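You operate a simulated robot arm through the tools that you are given. There is no shell and no other tool. Be economical: measure what you need, move in short steps, check, and stop when the job is done.

Carry out the task below with a simulated robot arm. There is one attempt and no reset: what you move stays moved.

Task
Fetch the brown pear and set it on the middle white plate. Then fetch the green pear and set it on the green saucer.
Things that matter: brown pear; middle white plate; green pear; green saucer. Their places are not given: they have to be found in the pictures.

The check looks at the end state, three seconds after you hand in, the way a careful person would. Anything else that was tipped, shoved, dropped, spilled or broken makes it a failure.

Robot
A 7-joint arm with a two-finger parallel gripper, fixed in place. Base frame: the origin is at the foot of the arm, x ahead of it, y to its left, z up; the work surface is at about z = 0. Lengths are in mm, angles in degrees, forces in N, time in s.
With the tool pointing down near the work surface it reaches from about 240 to 620 mm from the base axis. Its first joint turns from -66.0 to 66.0 degrees. Payload 2.6 kg.
The tool frame sits at the grasp point between the pads (the TCP): z along the fingers, y along the line on which they close. The tips reach 30 mm beyond it. Largest opening 94 mm; finger width 28, thickness 10; the body of the gripper, 50 by 96 mm, starts 55 mm behind the TCP.
Orientation is that of the tool frame in the base frame, as [roll, pitch, yaw] about the fixed x, y, z axes, in that order (R = Rz(yaw) Ry(pitch) Rx(roll)). With the fingers straight down and closing along the base's y, the tool's x points along the base's -x, its y along +y and its z along -z.

Tools
- The arm moves only by the tool nudge_tool. Its argument "plan" is a list of rows, each a list of 7 numbers: the gripper command, from -1 (shut) to 1 (fully open), values between in proportion, then the shift along the base's x, y, z in mm, then the turn, a rotation vector about the base's x, y, z in degrees. In form: [[claw, x, y, z, rx, ry, rz], ...]. A call has 1 to 20 rows; each row is the pose to reach, as a shift and turn from the pose commanded when the call began. Each row takes 0.2 s and may step no farther than 50 mm and 8.6 degrees from the row before; otherwise, or with a gripper value out of range, the whole call is refused. Where a pose cannot be reached the arm comes as near as it can. A force on the tool above 40 N (or 10 N above the force at the start of the call, whichever is more), or a blocked arm, ends the call early, and 0.2 s more pass. The fingers move at their own pace (about 72 mm/s each) and stop on an object; they squeeze with about 40 N. The grip force told is the motor's: it shows also when the fingers shut on nothing. Time passes only in rows, and 0.2 s behind the last, so rows that repeat a pose let the fingers close. It gives the time, the measured TCP pose, the force on the tool (base axes), the opening and the grip force at its end, in the units of the frame above (readings bear some noise).
- Cameras (640 x 400 px; columns grow to the right, rows downward): "scene" is fixed at [32.2, 439.8, 556.1]; the picture's right is [-0.83, -0.56, 0.00], its down [-0.41, 0.61, -0.68] and it looks along [0.38, -0.57, -0.73] (base axes); focal length 331 px, centre (320, 200). "wrist" rides on the gripper at [-37, 0, -58] in the tool frame; the picture's right is [0.00, -1.00, 0.00], its down [0.97, 0.00, -0.24] and it looks along [0.24, 0.00, 0.97] (tool axes); focal length 218 px, centre (320, 200).
- camera(camera): a new picture of that camera. The clock stands still meanwhile.
- measure_at(camera, pixels): for up to 12 pixels [column, row] of the newest picture of that camera ("zoom" is the newest enlarged one), the place [x, y, z] in the base frame of the surface seen there, good to about 2 mm, but the place of the scene camera against the robot may be out by one fixed shift of up to 18 mm in any direction. The clock stands still meanwhile.
- inspect(camera, box): a new picture of the part [left, top, right, bottom] of that camera's present view, enlarged. The clock stands still meanwhile.
- job_done(): hands the job in; it is judged then, once.

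Keep the steps short. Do not move on a guess: measure, check each grasp and each placing, and mend mistakes. In all there are 80 turns and 54 pictures (those below and enlarged ones count). Leave the gripper open and the arm clear of the work at the hand-in unless told otherwise, and finish with a single line.

The tools are called after "Call:" as name(argument=value, ...) on one line, values as JSON. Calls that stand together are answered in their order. nudge_tool: Moves the arm, as the interface text tells. Its arguments: {"type":"object","properties":{"plan":{"type":"array","items":{"type":"array","items":{"type":"number"}}}},"required":["plan"]} The other tools are called the same way: camera (camera) takes a picture; measure_at (camera, pixels) gives the place of the surface under pixels of a picture; inspect (camera, box) takes an enlarged picture of a part of a camera's view; job_done () hands the job in.

At the start:

```text
time: 0.0
position: [407.5, 162.6, 219.0]
tcp_rot: [-180.0, 0.0, -180.0]
contact_force: [0.4, -0.6, 1.2]
gripper_width: 94.2
grasp_force: 0.1
```

scene: 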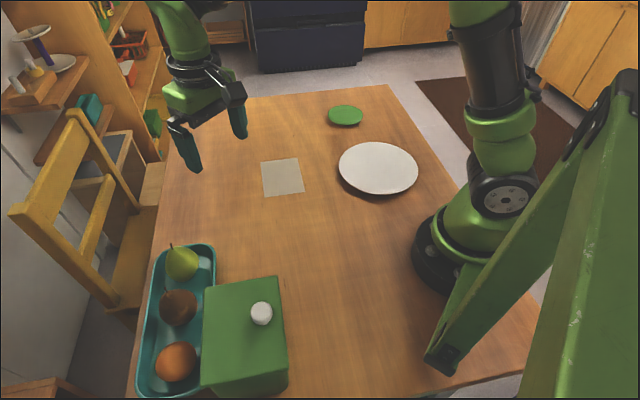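
wrist: 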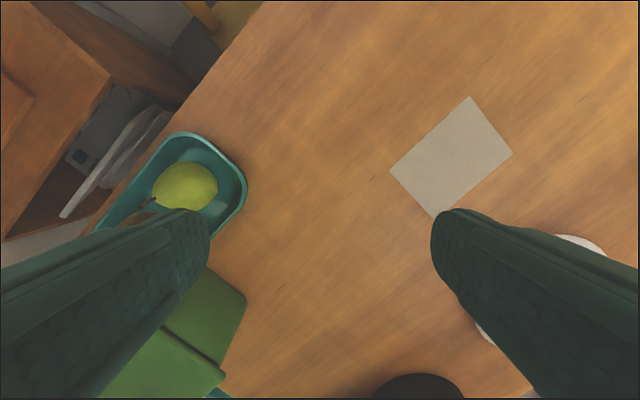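

I see a tray at the lower left with the green pear (182,264), brown pear (178,307) and an orange. A white plate is at (378,168) and a green saucer at (345,115). I'll measure these and enlarge the tray.

Call:
measure_at(camera="scene", pixels=[[182, 262], [178, 305], [176, 360], [378, 168], [345, 115], [170, 247], [261, 313], [240, 285], [340, 168], [417, 168], [282, 176], [186, 250]])

Call:
inspect(camera="scene", box=[130, 230, 300, 400])

Call:
inspect(camera="scene", box=[230, 80, 450, 220])

```text
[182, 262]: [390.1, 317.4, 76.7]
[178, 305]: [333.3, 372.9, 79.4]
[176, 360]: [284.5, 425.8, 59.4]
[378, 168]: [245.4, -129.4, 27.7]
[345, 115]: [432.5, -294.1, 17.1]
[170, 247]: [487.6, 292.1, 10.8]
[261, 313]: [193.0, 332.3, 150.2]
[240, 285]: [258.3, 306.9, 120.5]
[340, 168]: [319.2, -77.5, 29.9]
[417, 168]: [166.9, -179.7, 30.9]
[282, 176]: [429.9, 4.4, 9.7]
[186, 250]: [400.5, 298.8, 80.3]
```

```text
2.35 times, centred on (215, 315) of scene
```

zoom: 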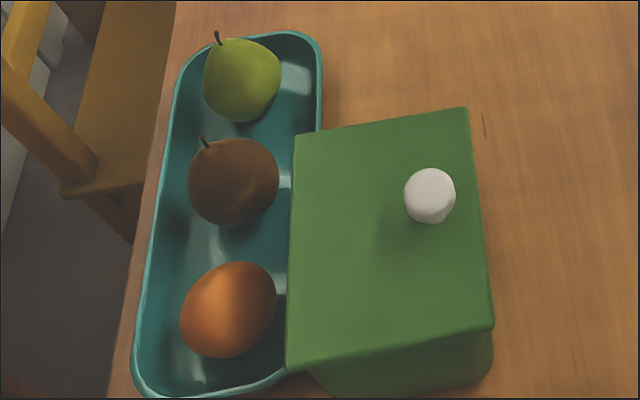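

```text
2.86 times, centred on (340, 150) of scene
```

zoom: 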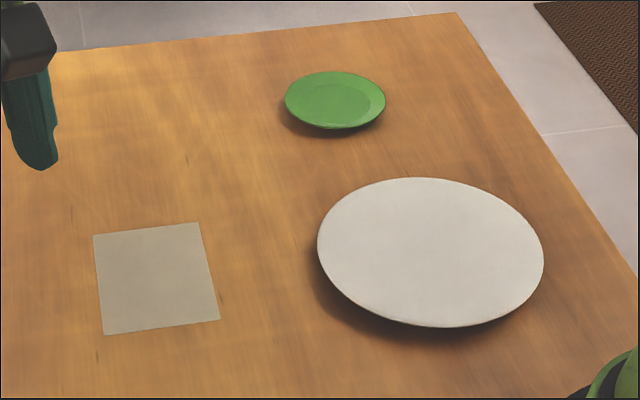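

Only one white plate is in view. The scene frame looks about 10 mm off in z. Next I'll move high over the tray for a wrist view, with the fingertips clear of the box knob.

Call:
nudge_tool(plan=[[1, 0, 0, 40, 0, 0, 0], [1, 0, 40, 60, 0, 0, 0], [1, -10, 80, 60, 0, 0, 0], [1, -20, 120, 60, 0, 0, 0], [1, -20, 140, 60, 0, 0, 0], [1, -20, 140, 60, 0, 0, 0]])

Call:
camera(camera="wrist")

```text
time: 1.4
position: [385.2, 303.9, 276.7]
tcp_rot: [-180.0, 0.0, 180.0]
contact_force: [-0.2, 0.0, 0.5]
gripper_width: 94.1
grasp_force: 0.1
```

```text
49 pictures are left
```

wrist: 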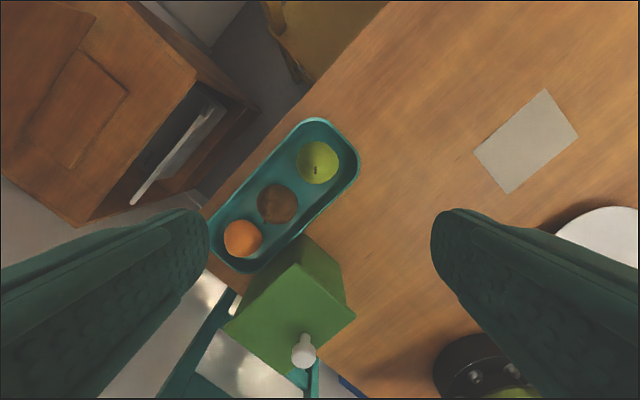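

The wrist view shows the whole tray. I'll measure the pears, box, tray edges and plate here, and also the paper and table as a check on the scene camera's offset.

Call:
measure_at(camera="wrist", pixels=[[317, 161], [297, 160], [339, 160], [277, 202], [256, 203], [299, 203], [243, 238], [305, 237], [345, 275], [525, 142], [400, 140], [303, 350]])

Call:
inspect(camera="wrist", box=[190, 100, 380, 300])

```text
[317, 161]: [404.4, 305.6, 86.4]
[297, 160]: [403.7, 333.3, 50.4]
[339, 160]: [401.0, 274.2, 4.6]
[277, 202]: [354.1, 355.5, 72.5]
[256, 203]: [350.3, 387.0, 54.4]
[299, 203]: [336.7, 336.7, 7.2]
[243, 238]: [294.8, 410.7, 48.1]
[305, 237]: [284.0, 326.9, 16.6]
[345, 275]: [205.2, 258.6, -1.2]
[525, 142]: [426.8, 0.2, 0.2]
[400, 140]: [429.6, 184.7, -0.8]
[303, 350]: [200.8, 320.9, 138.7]
```

```text
2.00 times, centred on (285, 200) of wrist
```

zoom: 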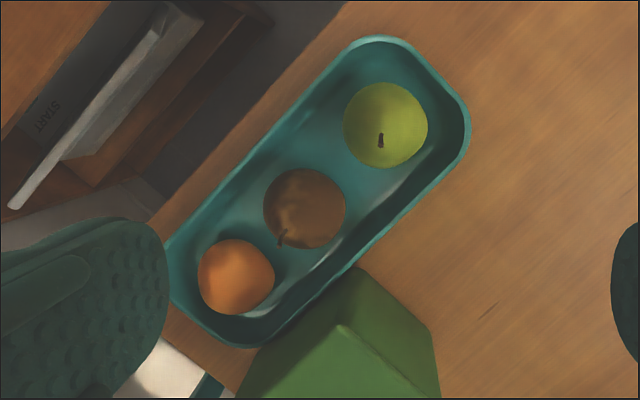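

The table reads z≈0 through the wrist camera, so I'll trust the wrist values. Next I'll measure the pear outlines, the gaps and the tray rims in the zoom.

Call:
measure_at(camera="zoom", pixels=[[304, 175], [270, 205], [338, 205], [304, 240], [282, 240], [325, 182], [386, 90], [350, 125], [422, 125], [386, 160], [381, 140], [352, 165]])

Call:
measure_at(camera="zoom", pixels=[[335, 260], [395, 220], [440, 180], [240, 170], [275, 132], [320, 75], [470, 125], [360, 268], [345, 325], [250, 330], [300, 155], [350, 240]])

```text
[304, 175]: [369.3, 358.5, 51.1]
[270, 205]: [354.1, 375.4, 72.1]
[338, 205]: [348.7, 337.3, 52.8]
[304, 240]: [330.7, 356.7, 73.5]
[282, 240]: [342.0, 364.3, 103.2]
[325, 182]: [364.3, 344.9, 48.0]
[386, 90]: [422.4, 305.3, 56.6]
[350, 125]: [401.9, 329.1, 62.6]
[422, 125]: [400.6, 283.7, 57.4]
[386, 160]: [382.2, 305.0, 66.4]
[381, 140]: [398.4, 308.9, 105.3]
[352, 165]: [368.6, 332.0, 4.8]
```

```text
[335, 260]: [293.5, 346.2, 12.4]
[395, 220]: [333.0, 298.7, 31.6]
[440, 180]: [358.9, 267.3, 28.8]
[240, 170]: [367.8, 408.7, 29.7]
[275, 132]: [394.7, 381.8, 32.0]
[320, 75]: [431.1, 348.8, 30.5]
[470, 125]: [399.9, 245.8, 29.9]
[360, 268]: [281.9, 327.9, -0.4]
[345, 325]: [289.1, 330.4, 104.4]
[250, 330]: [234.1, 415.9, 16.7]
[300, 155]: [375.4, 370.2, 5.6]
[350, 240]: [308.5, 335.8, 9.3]
```

Estimates from the wrist view:
- **Brown pear:** centre about (344,364), 58 wide, stem top at z≈103.
- **Green pear:** centre about (400,307).
- **Tray rim:** z≈30, with x+y running from 630 to 777, so both pears sit on its midline.

I'll close across the tray, which means a yaw of −45°. I'll go above the brown pear while turning, then look.

Call:
nudge_tool(plan=[[1, -8, 10, -10, 0, 0, -7.5], [1, -16, 20, -20, 0, 0, -15], [1, -24, 30, -30, 0, 0, -22.5], [1, -32, 40, -40, 0, 0, -30], [1, -40, 50, -60, 0, 0, -37.5], [0.6, -41, 60, -80, 0, 0, -45], [0.6, -41, 60, -80, 0, 0, -45], [0.6, -41, 60, -80, 0, 0, -45]])

Call:
camera(camera="wrist")

```text
time: 3.2
position: [345.4, 364.8, 200.4]
tcp_rot: [180.0, 0.0, 135.0]
contact_force: [-1.0, 0.9, -0.2]
gripper_width: 75.2
grasp_force: 0.1
```

```text
47 pictures are left
```

wrist: 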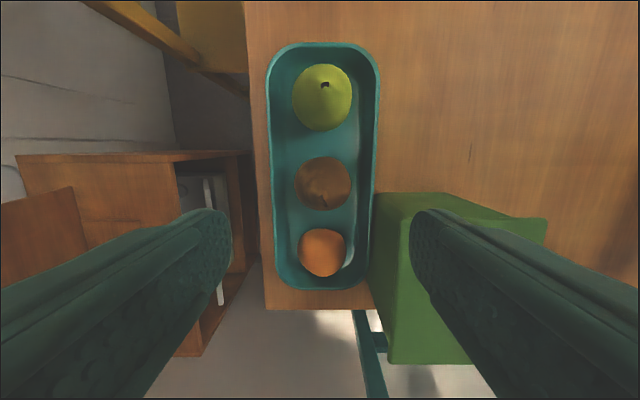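

The brown pear is about 3 mm off the tool axis. The box's edge sits near the right finger's path, so I'll measure it before going down.

Call:
inspect(camera="wrist", box=[260, 140, 460, 265])

Call:
measure_at(camera="wrist", pixels=[[378, 196], [390, 196], [405, 205], [412, 197], [400, 230], [385, 240], [390, 300], [410, 300], [374, 184], [273, 184], [300, 184], [347, 184]])

```text
3.20 times, centred on (360, 202) of wrist
```

zoom: 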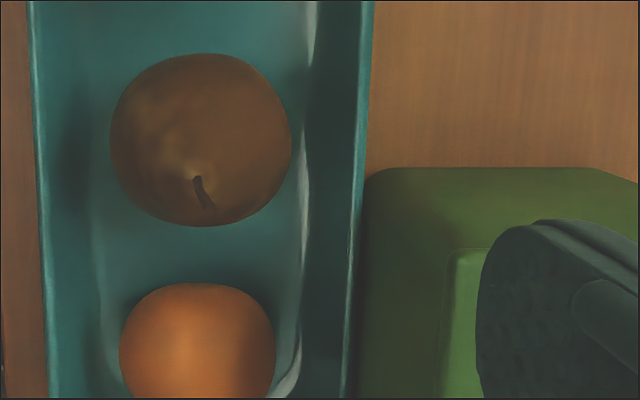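

```text
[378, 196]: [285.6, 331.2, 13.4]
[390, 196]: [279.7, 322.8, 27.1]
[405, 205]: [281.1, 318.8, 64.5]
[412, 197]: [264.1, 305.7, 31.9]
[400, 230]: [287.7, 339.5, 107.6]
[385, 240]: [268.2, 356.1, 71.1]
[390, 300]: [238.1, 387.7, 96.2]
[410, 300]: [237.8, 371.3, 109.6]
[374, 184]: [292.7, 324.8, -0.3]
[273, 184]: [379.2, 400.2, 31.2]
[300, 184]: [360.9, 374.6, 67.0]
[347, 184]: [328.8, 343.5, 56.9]
```

The box top edge is about 55 mm from the pear's centre across the tray and about 23 mm along it, so the gripper clears. The pads need to be inside the rim: opening 72, TCP down to z≈56. I'll descend in short steps.

Call:
nudge_tool(plan=[[0.53, -2.2, -2.2, -30, 0, 0, 0], [0.53, -2.2, -2.2, -60, 0, 0, 0], [0.53, -2.2, -2.2, -80, 0, 0, 0], [0.53, -2.2, -2.2, -100, 0, 0, 0], [0.53, -2.2, -2.2, -115, 0, 0, 0], [0.53, -2.2, -2.2, -115, 0, 0, 0]])

Call:
camera(camera="wrist")

Call:
inspect(camera="scene", box=[100, 200, 320, 400])

```text
time: 4.6
position: [342.0, 361.9, 85.0]
tcp_rot: [-180.0, 0.0, 135.0]
contact_force: [0.8, -0.6, -0.1]
gripper_width: 71.9
grasp_force: 0.0
```

```text
45 pictures are left
```

wrist: 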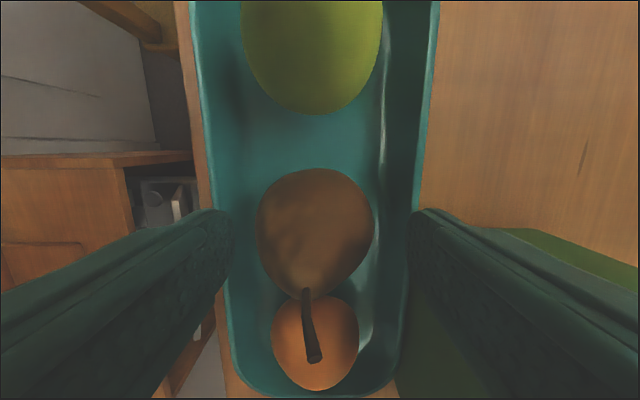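

```text
2.00 times, centred on (210, 300) of scene
```

zoom: 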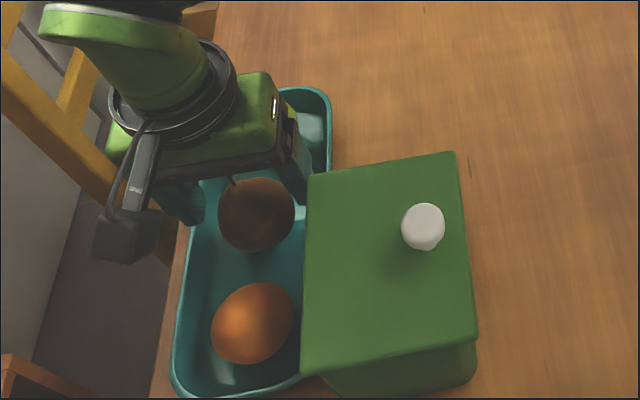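

The pads straddle the pear, which is about 2 mm toward the left pad. I'll correct for that, go down to z≈56, then close.

Call:
nudge_tool(plan=[[0.53, 0, 2.5, -10, 0, 0, 0], [0.53, 0, 2.5, -20, 0, 0, 0], [0.53, 0, 2.5, -29, 0, 0, 0], [0.53, 0, 2.5, -29, 0, 0, 0]])

Call:
camera(camera="wrist")

```text
time: 5.6
position: [344.0, 364.1, 55.4]
tcp_rot: [180.0, 0.0, 135.0]
contact_force: [0.3, 0.1, -0.4]
gripper_width: 71.9
grasp_force: 0.0
```

```text
43 pictures are left
```

wrist: 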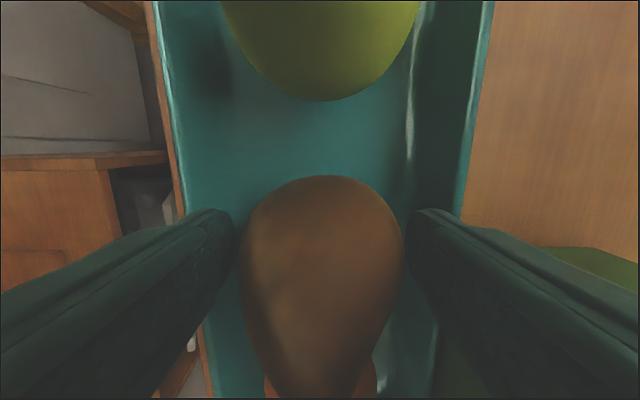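

The pear is centred between the pads and there is no contact. I'll close and give the fingers time.

Call:
nudge_tool(plan=[[-1, 0, 0, 0, 0, 0, 0], [-1, 0, 0, 0, 0, 0, 0], [-1, 0, 0, 0, 0, 0, 0], [-1, 0, 0, 0, 0, 0, 0]])

Call:
nudge_tool(plan=[[-1, 0, 0, 10, 0, 0, 0], [-1, 0, 0, 20, 0, 0, 0], [-1, 0, 0, 30, 0, 0, 0], [-1, 0, 0, 30, 0, 0, 0]])

Call:
camera(camera="wrist")

```text
time: 6.6
position: [344.3, 364.5, 55.8]
tcp_rot: [180.0, 0.0, 135.0]
contact_force: [0.8, -0.4, -0.1]
gripper_width: 54.9
grasp_force: 40.3
```

```text
time: 7.6
position: [343.7, 365.2, 85.0]
tcp_rot: [180.0, 0.0, 135.0]
contact_force: [1.2, 0.1, -1.1]
gripper_width: 55.1
grasp_force: 40.4
```

```text
42 pictures are left
```

wrist: 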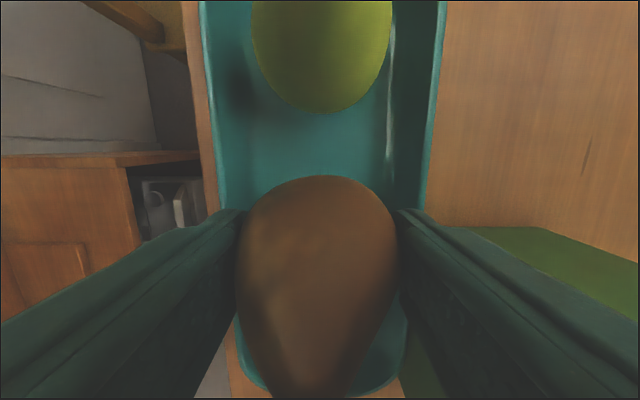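

The pear is held, 55 wide at 40 N, and lifted. Its bottom is about 50 mm below the TCP. I'll raise it well above the box and carry it around toward the plate.

Call:
nudge_tool(plan=[[-1, 0, 0, 35, 0, 0, 0], [-1, 0, 0, 70, 0, 0, 0], [-1, 0, 0, 105, 0, 0, 0], [-1, 5, -10, 140, 0, 0, 0], [-1, 15, -40, 145, 0, 0, 0], [-1, 25, -75, 145, 0, 0, 0], [-1, 35, -110, 145, 0, 0, 0], [-1, 40, -145, 145, 0, 0, 0], [-1, 40, -180, 145, 0, 0, 0], [-1, 35, -215, 145, 0, 0, 0], [-1, 28, -250, 145, 0, 0, 0], [-1, 20, -285, 145, 0, 0, 0], [-1, 10, -320, 145, 0, 0, 0], [-1, 0, -355, 145, 0, 0, 0], [-1, -10, -390, 145, 0, 0, 0], [-1, -20, -420, 145, 0, 0, 0], [-1, -20, -420, 145, 0, 0, 0]])

Call:
camera(camera="wrist")

Call:
camera(camera="scene")

```text
time: 11.2
position: [325.2, -55.2, 235.8]
tcp_rot: [180.0, 0.0, 135.0]
contact_force: [0.3, 0.9, -0.7]
gripper_width: 54.7
grasp_force: 39.7
```

```text
41 pictures are left
```

wrist: 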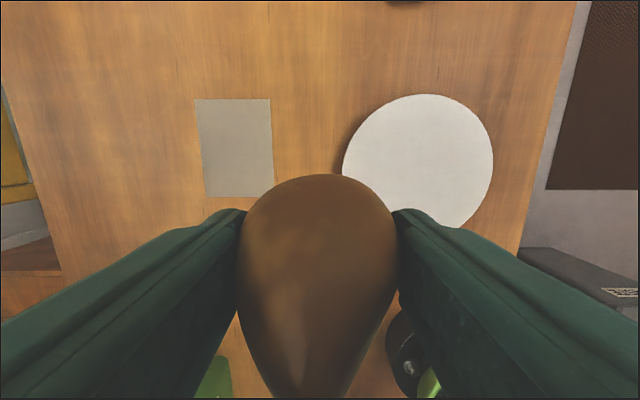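

```text
40 pictures are left
```

scene: 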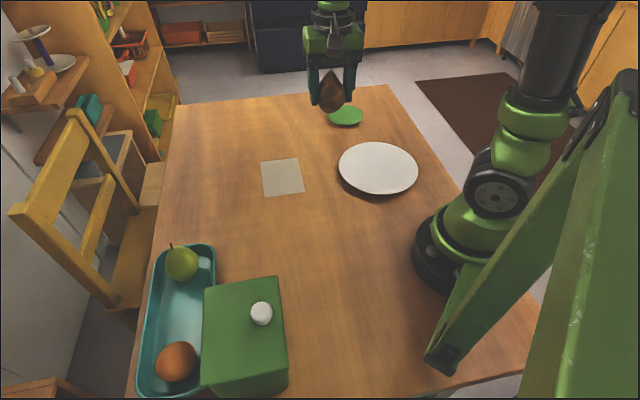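

The carry went well. I'll measure the plate's rim and centre through the wrist camera.

Call:
measure_at(camera="wrist", pixels=[[425, 98], [490, 160], [346, 165], [418, 165], [455, 222], [440, 180], [390, 110], [480, 120], [484, 197], [400, 180]])

```text
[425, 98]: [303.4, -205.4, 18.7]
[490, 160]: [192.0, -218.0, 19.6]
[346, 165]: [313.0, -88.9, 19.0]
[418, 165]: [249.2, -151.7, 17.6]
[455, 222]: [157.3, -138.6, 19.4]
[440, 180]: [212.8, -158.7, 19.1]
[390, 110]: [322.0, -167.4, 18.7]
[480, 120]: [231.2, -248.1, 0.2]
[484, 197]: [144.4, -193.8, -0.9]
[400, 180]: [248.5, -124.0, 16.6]
```

The plate's centre is about (241,−142), with floor z≈17. I'll go over (250,−140) and lower partway.

Call:
nudge_tool(plan=[[-1, -20, -25, 0, 0, 0, 0], [-1, -40, -50, 0, 0, 0, 0], [-1, -60, -70, 0, 0, 0, 0], [-1, -75, -85, 0, 0, 0, 0], [-1, -75, -85, -40, 0, 0, 0], [-1, -75, -85, -80, 0, 0, 0], [-1, -75, -85, -120, 0, 0, 0], [-1, -75, -85, -120, 0, 0, 0], [-1, -75, -85, -120, 0, 0, 0]])

Call:
inspect(camera="scene", box=[280, 60, 500, 240])

```text
time: 13.2
position: [250.5, -139.6, 110.2]
tcp_rot: [-180.0, 0.0, 135.0]
contact_force: [-0.7, -0.1, -1.8]
gripper_width: 55.0
grasp_force: 40.2
```

```text
2.22 times, centred on (390, 150) of scene
```

zoom: 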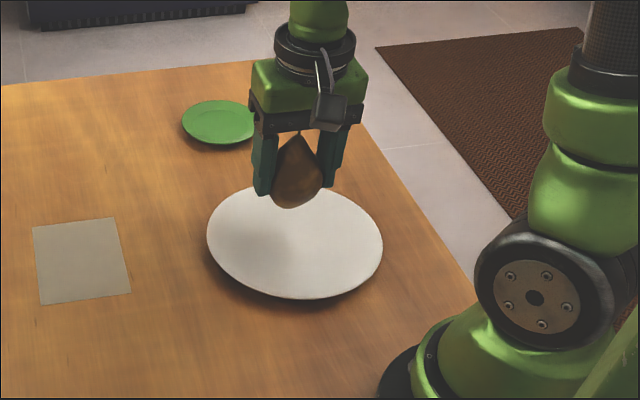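

The pear is upright and still 40 mm above the plate. I'll lower to just above contact and watch the force.

Call:
nudge_tool(plan=[[-1, 0, 0, -15, 0, 0, 0], [-1, 0, 0, -28, 0, 0, 0], [-1, 0, 0, -34, 0, 0, 0], [-1, 0, 0, -38, 0, 0, 0], [-1, 0, 0, -38, 0, 0, 0]])

Call:
inspect(camera="scene", box=[320, 90, 440, 200])

```text
time: 14.4
position: [249.3, -140.0, 72.5]
tcp_rot: [179.9, 0.0, 135.0]
contact_force: [-0.5, 1.1, -1.1]
gripper_width: 54.9
grasp_force: 40.2
```

```text
3.64 times, centred on (380, 145) of scene
```

zoom: 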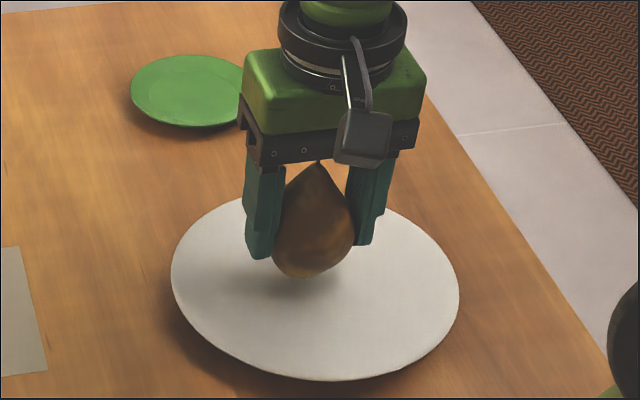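

Nearly touching, with no force yet. I'll go down in 1.5 mm steps until the force shows contact.

Call:
nudge_tool(plan=[[-1, 0, 0, -1.5, 0, 0, 0], [-1, 0, 0, -3, 0, 0, 0], [-1, 0, 0, -4, 0, 0, 0], [-1, 0, 0, -4, 0, 0, 0]])

```text
time: 15.4
position: [249.7, -140.0, 69.2]
tcp_rot: [179.9, -0.1, 135.0]
contact_force: [-3.8, 5.2, 21.2]
gripper_width: 54.9
grasp_force: 40.1
```

Contact: 21 N upward. I'll ease up 1 mm, open moderately, then retreat straight up.

Call:
nudge_tool(plan=[[-1, 0, 0, 1, 0, 0, 0], [-1, 0, 0, 1, 0, 0, 0], [0, 0, 0, 1, 0, 0, 0], [0.5, 0, 0, 1, 0, 0, 0], [0.7, 0, 0, 1, 0, 0, 0], [0.7, 0, 0, 1, 0, 0, 0]])

Call:
inspect(camera="scene", box=[320, 90, 440, 200])

```text
time: 16.8
position: [248.4, -141.2, 70.0]
tcp_rot: [-180.0, 0.0, 135.0]
contact_force: [-0.6, 0.2, 0.3]
gripper_width: 79.9
grasp_force: 0.1
```

```text
3.64 times, centred on (380, 145) of scene
```

zoom: 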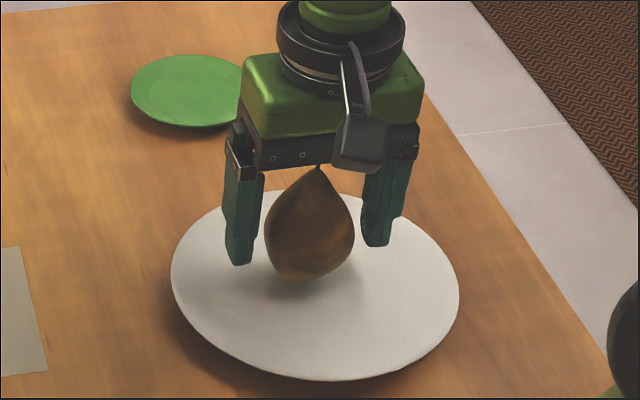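

The brown pear stands on the plate and the fingers are free. I'll rise, then swing over toward the saucer to measure it with empty fingers.

Call:
nudge_tool(plan=[[0.7, 0, 0, 20, 0, 0, 0], [0.7, 0, 0, 50, 0, 0, 0], [0.7, 0, 0, 90, 0, 0, 0], [0.7, 0, 0, 130, 0, 0, 0], [0.7, 0, 0, 170, 0, 0, 0], [0.7, 40, -20, 170, 0, 0, 0], [0.7, 80, -40, 170, 0, 0, 0], [0.7, 120, -60, 170, 0, 0, 0], [0.7, 150, -80, 170, 0, 0, 0], [0.7, 150, -80, 170, 0, 0, 0]])

Call:
camera(camera="wrist")

Call:
camera(camera="scene")

```text
time: 19.0
position: [400.8, -220.5, 240.5]
tcp_rot: [180.0, 0.0, 134.9]
contact_force: [-0.1, -0.3, 0.3]
gripper_width: 79.6
grasp_force: 0.1
```

```text
36 pictures are left
```

wrist: 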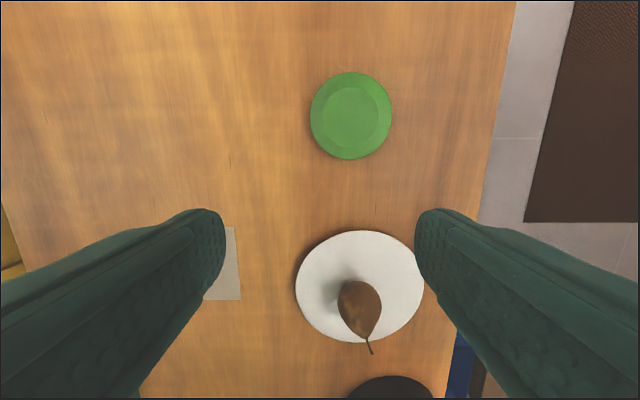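

```text
35 pictures are left
```

scene: 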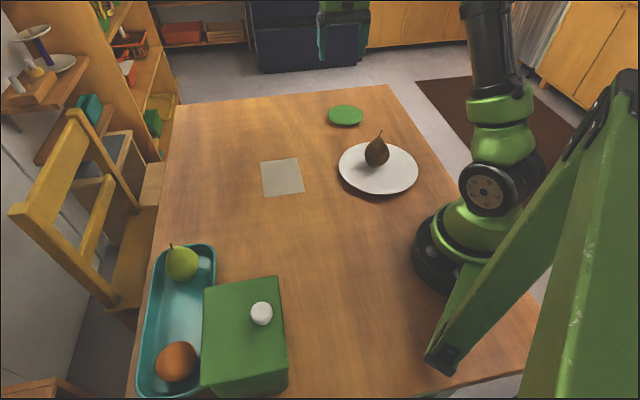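

Call:
measure_at(camera="wrist", pixels=[[350, 117], [351, 76], [351, 157], [313, 117], [389, 117], [340, 100], [365, 130]])

Call:
inspect(camera="wrist", box=[270, 60, 450, 360])

```text
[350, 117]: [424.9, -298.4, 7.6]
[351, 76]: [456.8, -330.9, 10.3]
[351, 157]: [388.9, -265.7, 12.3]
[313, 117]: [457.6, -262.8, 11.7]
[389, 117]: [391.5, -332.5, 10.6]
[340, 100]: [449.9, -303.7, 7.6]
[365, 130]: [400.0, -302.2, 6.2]
```

```text
1.33 times, centred on (360, 210) of wrist
```

zoom: 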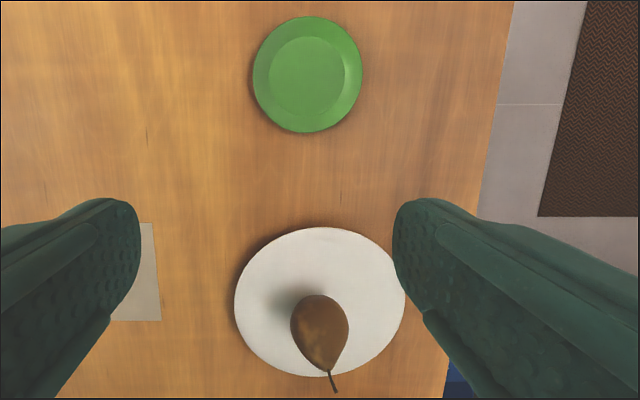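

The saucer's centre is (424,−298) with floor z≈7. The brown pear stands within the plate. I'll go back to above the green pear at about (400,307), staying high.

Call:
nudge_tool(plan=[[0.7, 0, 35, 0, 0, 0, 0], [0.7, 0, 75, 0, 0, 0, 0], [0.7, 0, 115, 0, 0, 0, 0], [0.7, 0, 155, 0, 0, 0, 0], [0.7, 0, 195, 0, 0, 0, 0], [0.7, 0, 235, 0, 0, 0, 0], [0.7, 0, 275, 0, 0, 0, 0], [0.7, 0, 315, 0, 0, 0, 0], [0.7, 0, 355, 0, 0, 0, 0], [0.7, 0, 395, 0, 0, 0, 0], [0.7, 0, 435, 0, 0, 0, 0], [0.7, 0, 475, 0, 0, 0, 0], [0.53, 0, 510, -20, 0, 0, 0], [0.53, 0, 527, -40, 0, 0, 0], [0.53, 0, 527, -40, 0, 0, 0]])

Call:
camera(camera="wrist")

```text
time: 22.2
position: [397.1, 307.3, 201.7]
tcp_rot: [-180.0, 0.0, 135.0]
contact_force: [0.5, 0.2, -0.3]
gripper_width: 71.7
grasp_force: 0.1
```

```text
33 pictures are left
```

wrist: 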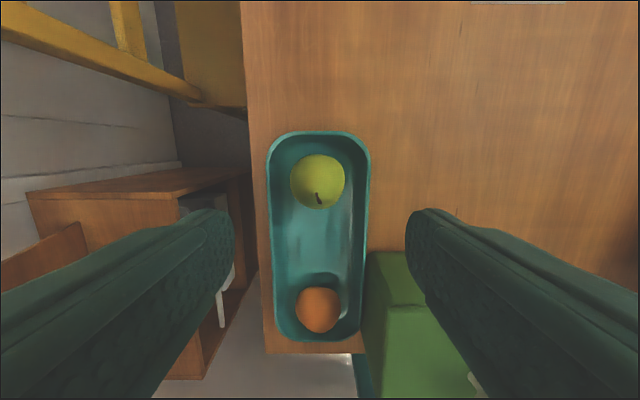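

The green pear is at (318,181), so its centre is about (400,307). The offset is about (+3,0). I'll descend to z≈85 and check.

Call:
nudge_tool(plan=[[0.53, 3, 0, -30, 0, 0, 0], [0.53, 3, 0, -60, 0, 0, 0], [0.53, 3, 0, -80, 0, 0, 0], [0.53, 3, 0, -100, 0, 0, 0], [0.53, 3, 0, -116, 0, 0, 0], [0.53, 3, 0, -116, 0, 0, 0]])

Call:
camera(camera="wrist")

```text
time: 23.6
position: [401.6, 309.1, 84.5]
tcp_rot: [-180.0, 0.1, 135.1]
contact_force: [0.7, -0.1, 0.0]
gripper_width: 72.1
grasp_force: 0.1
```

```text
32 pictures are left
```

wrist: 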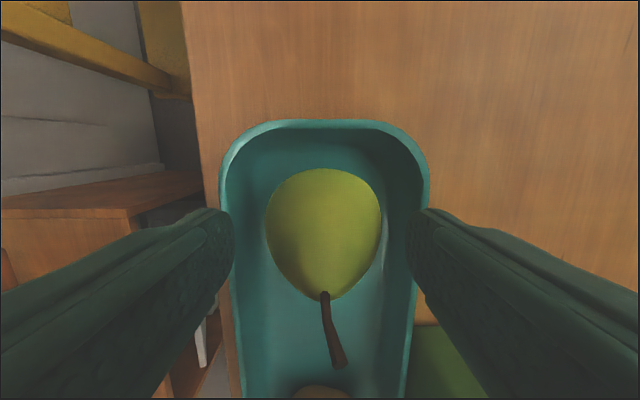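

The pear is about 2 mm toward the right pad. I'll correct that and go down to z≈56.

Call:
nudge_tool(plan=[[0.53, -1.4, -1.4, -10, 0, 0, 0], [0.53, -1.4, -1.4, -20, 0, 0, 0], [0.53, -1.4, -1.4, -29, 0, 0, 0], [0.53, -1.4, -1.4, -29, 0, 0, 0]])

Call:
camera(camera="wrist")

```text
time: 24.6
position: [400.4, 305.6, 55.8]
tcp_rot: [180.0, 0.1, 135.0]
contact_force: [-0.4, 0.2, -0.5]
gripper_width: 72.0
grasp_force: 0.0
```

```text
31 pictures are left
```

wrist: 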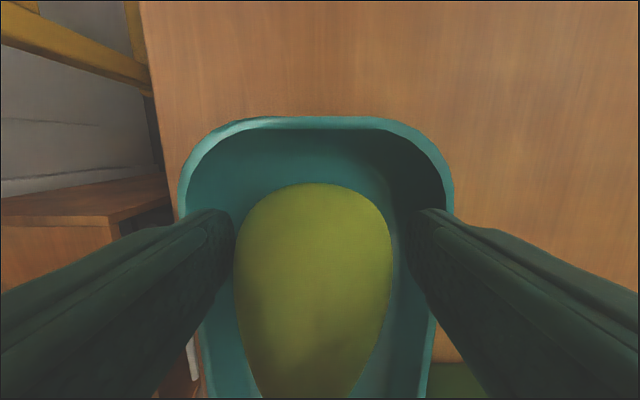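

The pear is now about 2 mm left of centre. I'll shift back slightly, close, and lift 30 mm.

Call:
nudge_tool(plan=[[0.53, 1.3, 1.3, 0, 0, 0, 0], [0.53, 1.3, 1.3, 0, 0, 0, 0], [-1, 1.3, 1.3, 0, 0, 0, 0], [-1, 1.3, 1.3, 0, 0, 0, 0], [-1, 1.3, 1.3, 0, 0, 0, 0], [-1, 1.3, 1.3, 0, 0, 0, 0]])

Call:
nudge_tool(plan=[[-1, 0, 0, 10, 0, 0, 0], [-1, 0, 0, 20, 0, 0, 0], [-1, 0, 0, 30, 0, 0, 0], [-1, 0, 0, 30, 0, 0, 0]])

Call:
camera(camera="wrist")

```text
time: 26.0
position: [402.6, 305.3, 56.6]
tcp_rot: [-179.9, 0.0, 135.0]
contact_force: [-0.6, 0.4, -0.7]
gripper_width: 54.7
grasp_force: 40.0
```

```text
time: 27.0
position: [401.0, 306.1, 85.5]
tcp_rot: [-180.0, 0.1, 135.0]
contact_force: [0.0, -0.5, -1.2]
gripper_width: 54.7
grasp_force: 39.6
```

```text
30 pictures are left
```

wrist: 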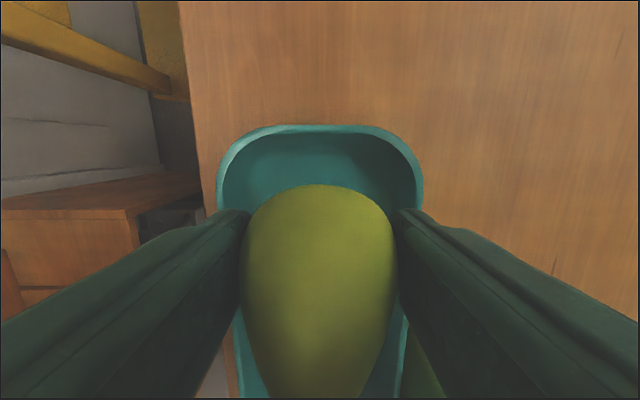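

Held at 54.7 wide and 40 N. I'll lift to z≈225 and carry it along x≈400 to the saucer.

Call:
nudge_tool(plan=[[-1, 0, 0, 35, 0, 0, 0], [-1, 0, 0, 70, 0, 0, 0], [-1, 0, 0, 105, 0, 0, 0], [-1, 0, -15, 135, 0, 0, 0], [-1, 0, -50, 140, 0, 0, 0], [-1, 0, -90, 140, 0, 0, 0], [-1, 0, -130, 140, 0, 0, 0], [-1, 0, -170, 140, 0, 0, 0], [-1, 0, -210, 140, 0, 0, 0], [-1, 0, -250, 140, 0, 0, 0], [-1, 0, -290, 140, 0, 0, 0], [-1, 3, -330, 140, 0, 0, 0], [-1, 6, -370, 140, 0, 0, 0], [-1, 9, -410, 140, 0, 0, 0], [-1, 12, -450, 140, 0, 0, 0], [-1, 15, -490, 140, 0, 0, 0], [-1, 18, -530, 140, 0, 0, 0], [-1, 20, -565, 140, 0, 0, 0], [-1, 22.5, -604, 140, 0, 0, 0], [-1, 22.5, -604, 140, 0, 0, 0]])

Call:
nudge_tool(plan=[[-1, 0, 0, -30, 0, 0, 0], [-1, 0, 0, -60, 0, 0, 0], [-1, 0, 0, -90, 0, 0, 0], [-1, 0, 0, -120, 0, 0, 0], [-1, 0, 0, -130, 0, 0, 0], [-1, 0, 0, -130, 0, 0, 0]])

Call:
camera(camera="wrist")

Call:
inspect(camera="scene", box=[270, 20, 450, 200])

```text
time: 31.2
position: [426.9, -298.2, 225.0]
tcp_rot: [-180.0, 0.1, 135.0]
contact_force: [0.1, 0.1, -1.1]
gripper_width: 54.8
grasp_force: 40.4
```

```text
time: 32.6
position: [423.6, -295.9, 95.8]
tcp_rot: [-179.9, 0.0, 135.0]
contact_force: [-0.6, 0.7, -1.0]
gripper_width: 54.8
grasp_force: 40.4
```

```text
29 pictures are left
```

wrist: 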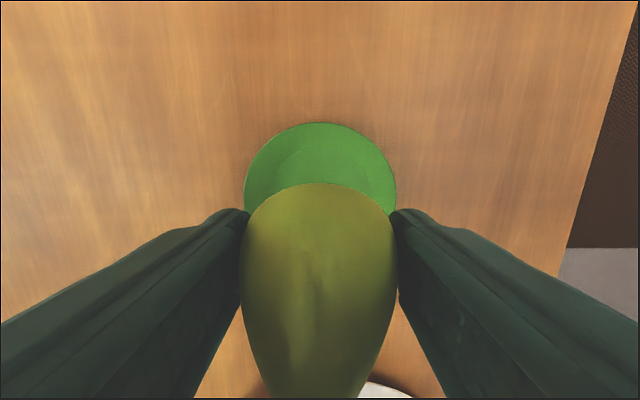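

```text
2.22 times, centred on (360, 110) of scene
```

zoom: 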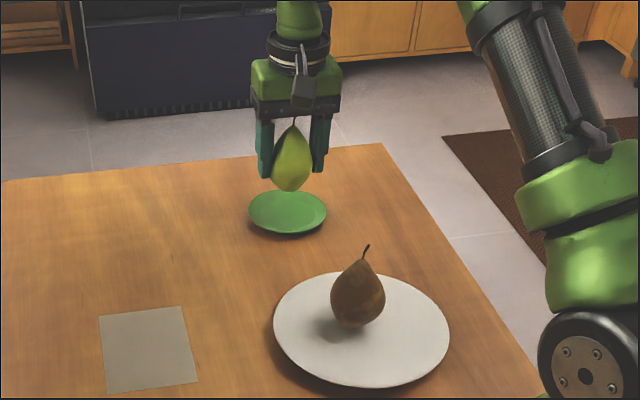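

The pear is centred over the saucer. The tray pick suggests contact near TCP z≈58, so I'll lower to about 62 and then go in small steps.

Call:
nudge_tool(plan=[[-1, 0, 0, -12, 0, 0, 0], [-1, 0, 0, -24, 0, 0, 0], [-1, 0, 0, -32, 0, 0, 0], [-1, 0, 0, -34, 0, 0, 0], [-1, 0, 0, -34, 0, 0, 0]])

Call:
nudge_tool(plan=[[-1, 0, 0, -1, 0, 0, 0], [-1, 0, 0, -2, 0, 0, 0], [-1, 0, 0, -2, 0, 0, 0]])

```text
time: 33.8
position: [425.6, -297.7, 59.7]
tcp_rot: [180.0, 0.0, 135.0]
contact_force: [-0.4, 0.1, -1.3]
gripper_width: 55.3
grasp_force: 39.9
```

```text
time: 34.6
position: [423.8, -297.2, 59.2]
tcp_rot: [180.0, 0.1, 135.0]
contact_force: [-0.6, 0.2, -1.5]
gripper_width: 54.6
grasp_force: 40.0
```

No contact yet. I'll keep going down in 1 mm steps.

Call:
nudge_tool(plan=[[-1, 0, 0, -1, 0, 0, 0], [-1, 0, 0, -2, 0, 0, 0], [-1, 0, 0, -2, 0, 0, 0]])

Call:
inspect(camera="scene", box=[300, 50, 400, 140])

```text
time: 35.4
position: [423.6, -298.0, 55.9]
tcp_rot: [180.0, 0.1, 135.0]
contact_force: [-1.6, 0.4, 6.7]
gripper_width: 54.9
grasp_force: 39.8
```

```text
4.44 times, centred on (350, 95) of scene
```

zoom: 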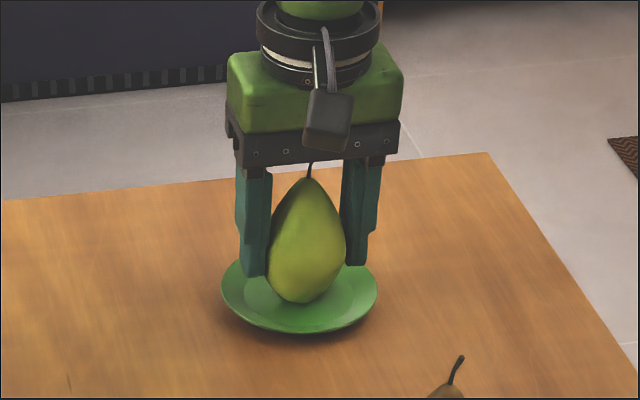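

Contact at about 7 N with the pear upright on the saucer. I'll open, then retreat straight up.

Call:
nudge_tool(plan=[[-0.2, 0, 0, 0, 0, 0, 0], [0.4, 0, 0, 0, 0, 0, 0], [0.7, 0, 0, 0, 0, 0, 0], [0.7, 0, 0, 0, 0, 0, 0]])

Call:
nudge_tool(plan=[[0.7, 0, 0, 15, 0, 0, 0], [0.7, 0, 0, 45, 0, 0, 0], [0.7, 0, 0, 80, 0, 0, 0], [0.7, 0, 0, 120, 0, 0, 0], [0.7, 0, 0, 160, 0, 0, 0], [0.7, 0, 35, 180, 0, 0, 0], [0.7, 0, 75, 180, 0, 0, 0], [0.7, 0, 115, 180, 0, 0, 0], [0.9, 0, 155, 180, 0, 0, 0], [1, 0, 195, 180, 0, 0, 0], [1, 0, 235, 180, 0, 0, 0], [1, 0, 275, 180, 0, 0, 0], [1, 0, 315, 180, 0, 0, 0], [1, 0, 315, 180, 0, 0, 0]])

Call:
camera(camera="scene")

Call:
inspect(camera="scene", box=[290, 70, 430, 210])

```text
time: 36.4
position: [423.7, -297.9, 56.5]
tcp_rot: [179.9, 0.1, 135.0]
contact_force: [-0.4, -0.1, 0.1]
gripper_width: 79.7
grasp_force: 0.0
```

```text
time: 39.4
position: [425.6, 18.4, 237.8]
tcp_rot: [-180.0, 0.1, 135.0]
contact_force: [0.1, 0.1, -1.2]
gripper_width: 93.9
grasp_force: 0.1
```

```text
26 pictures are left
```

scene: 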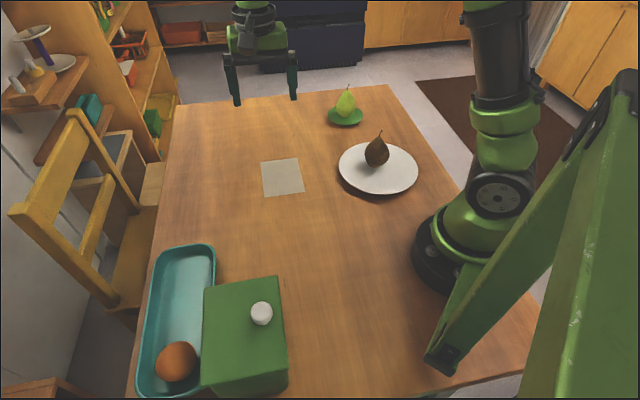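

```text
2.86 times, centred on (360, 140) of scene
```

zoom: 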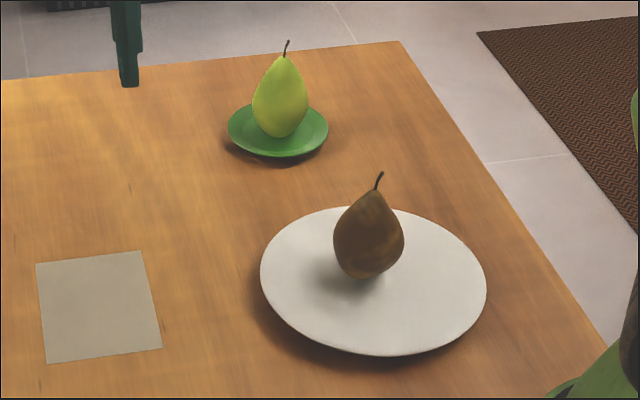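

Both pears stand where they belong, the orange, tray, box and paper are undisturbed, and the open gripper is clear. Handing in.

Call:
job_done()

```text
The job is handed in.
```

The brown pear is on the white plate (the only one in view) and the green pear is on the green saucer; nothing else was moved, and I've handed the job in.
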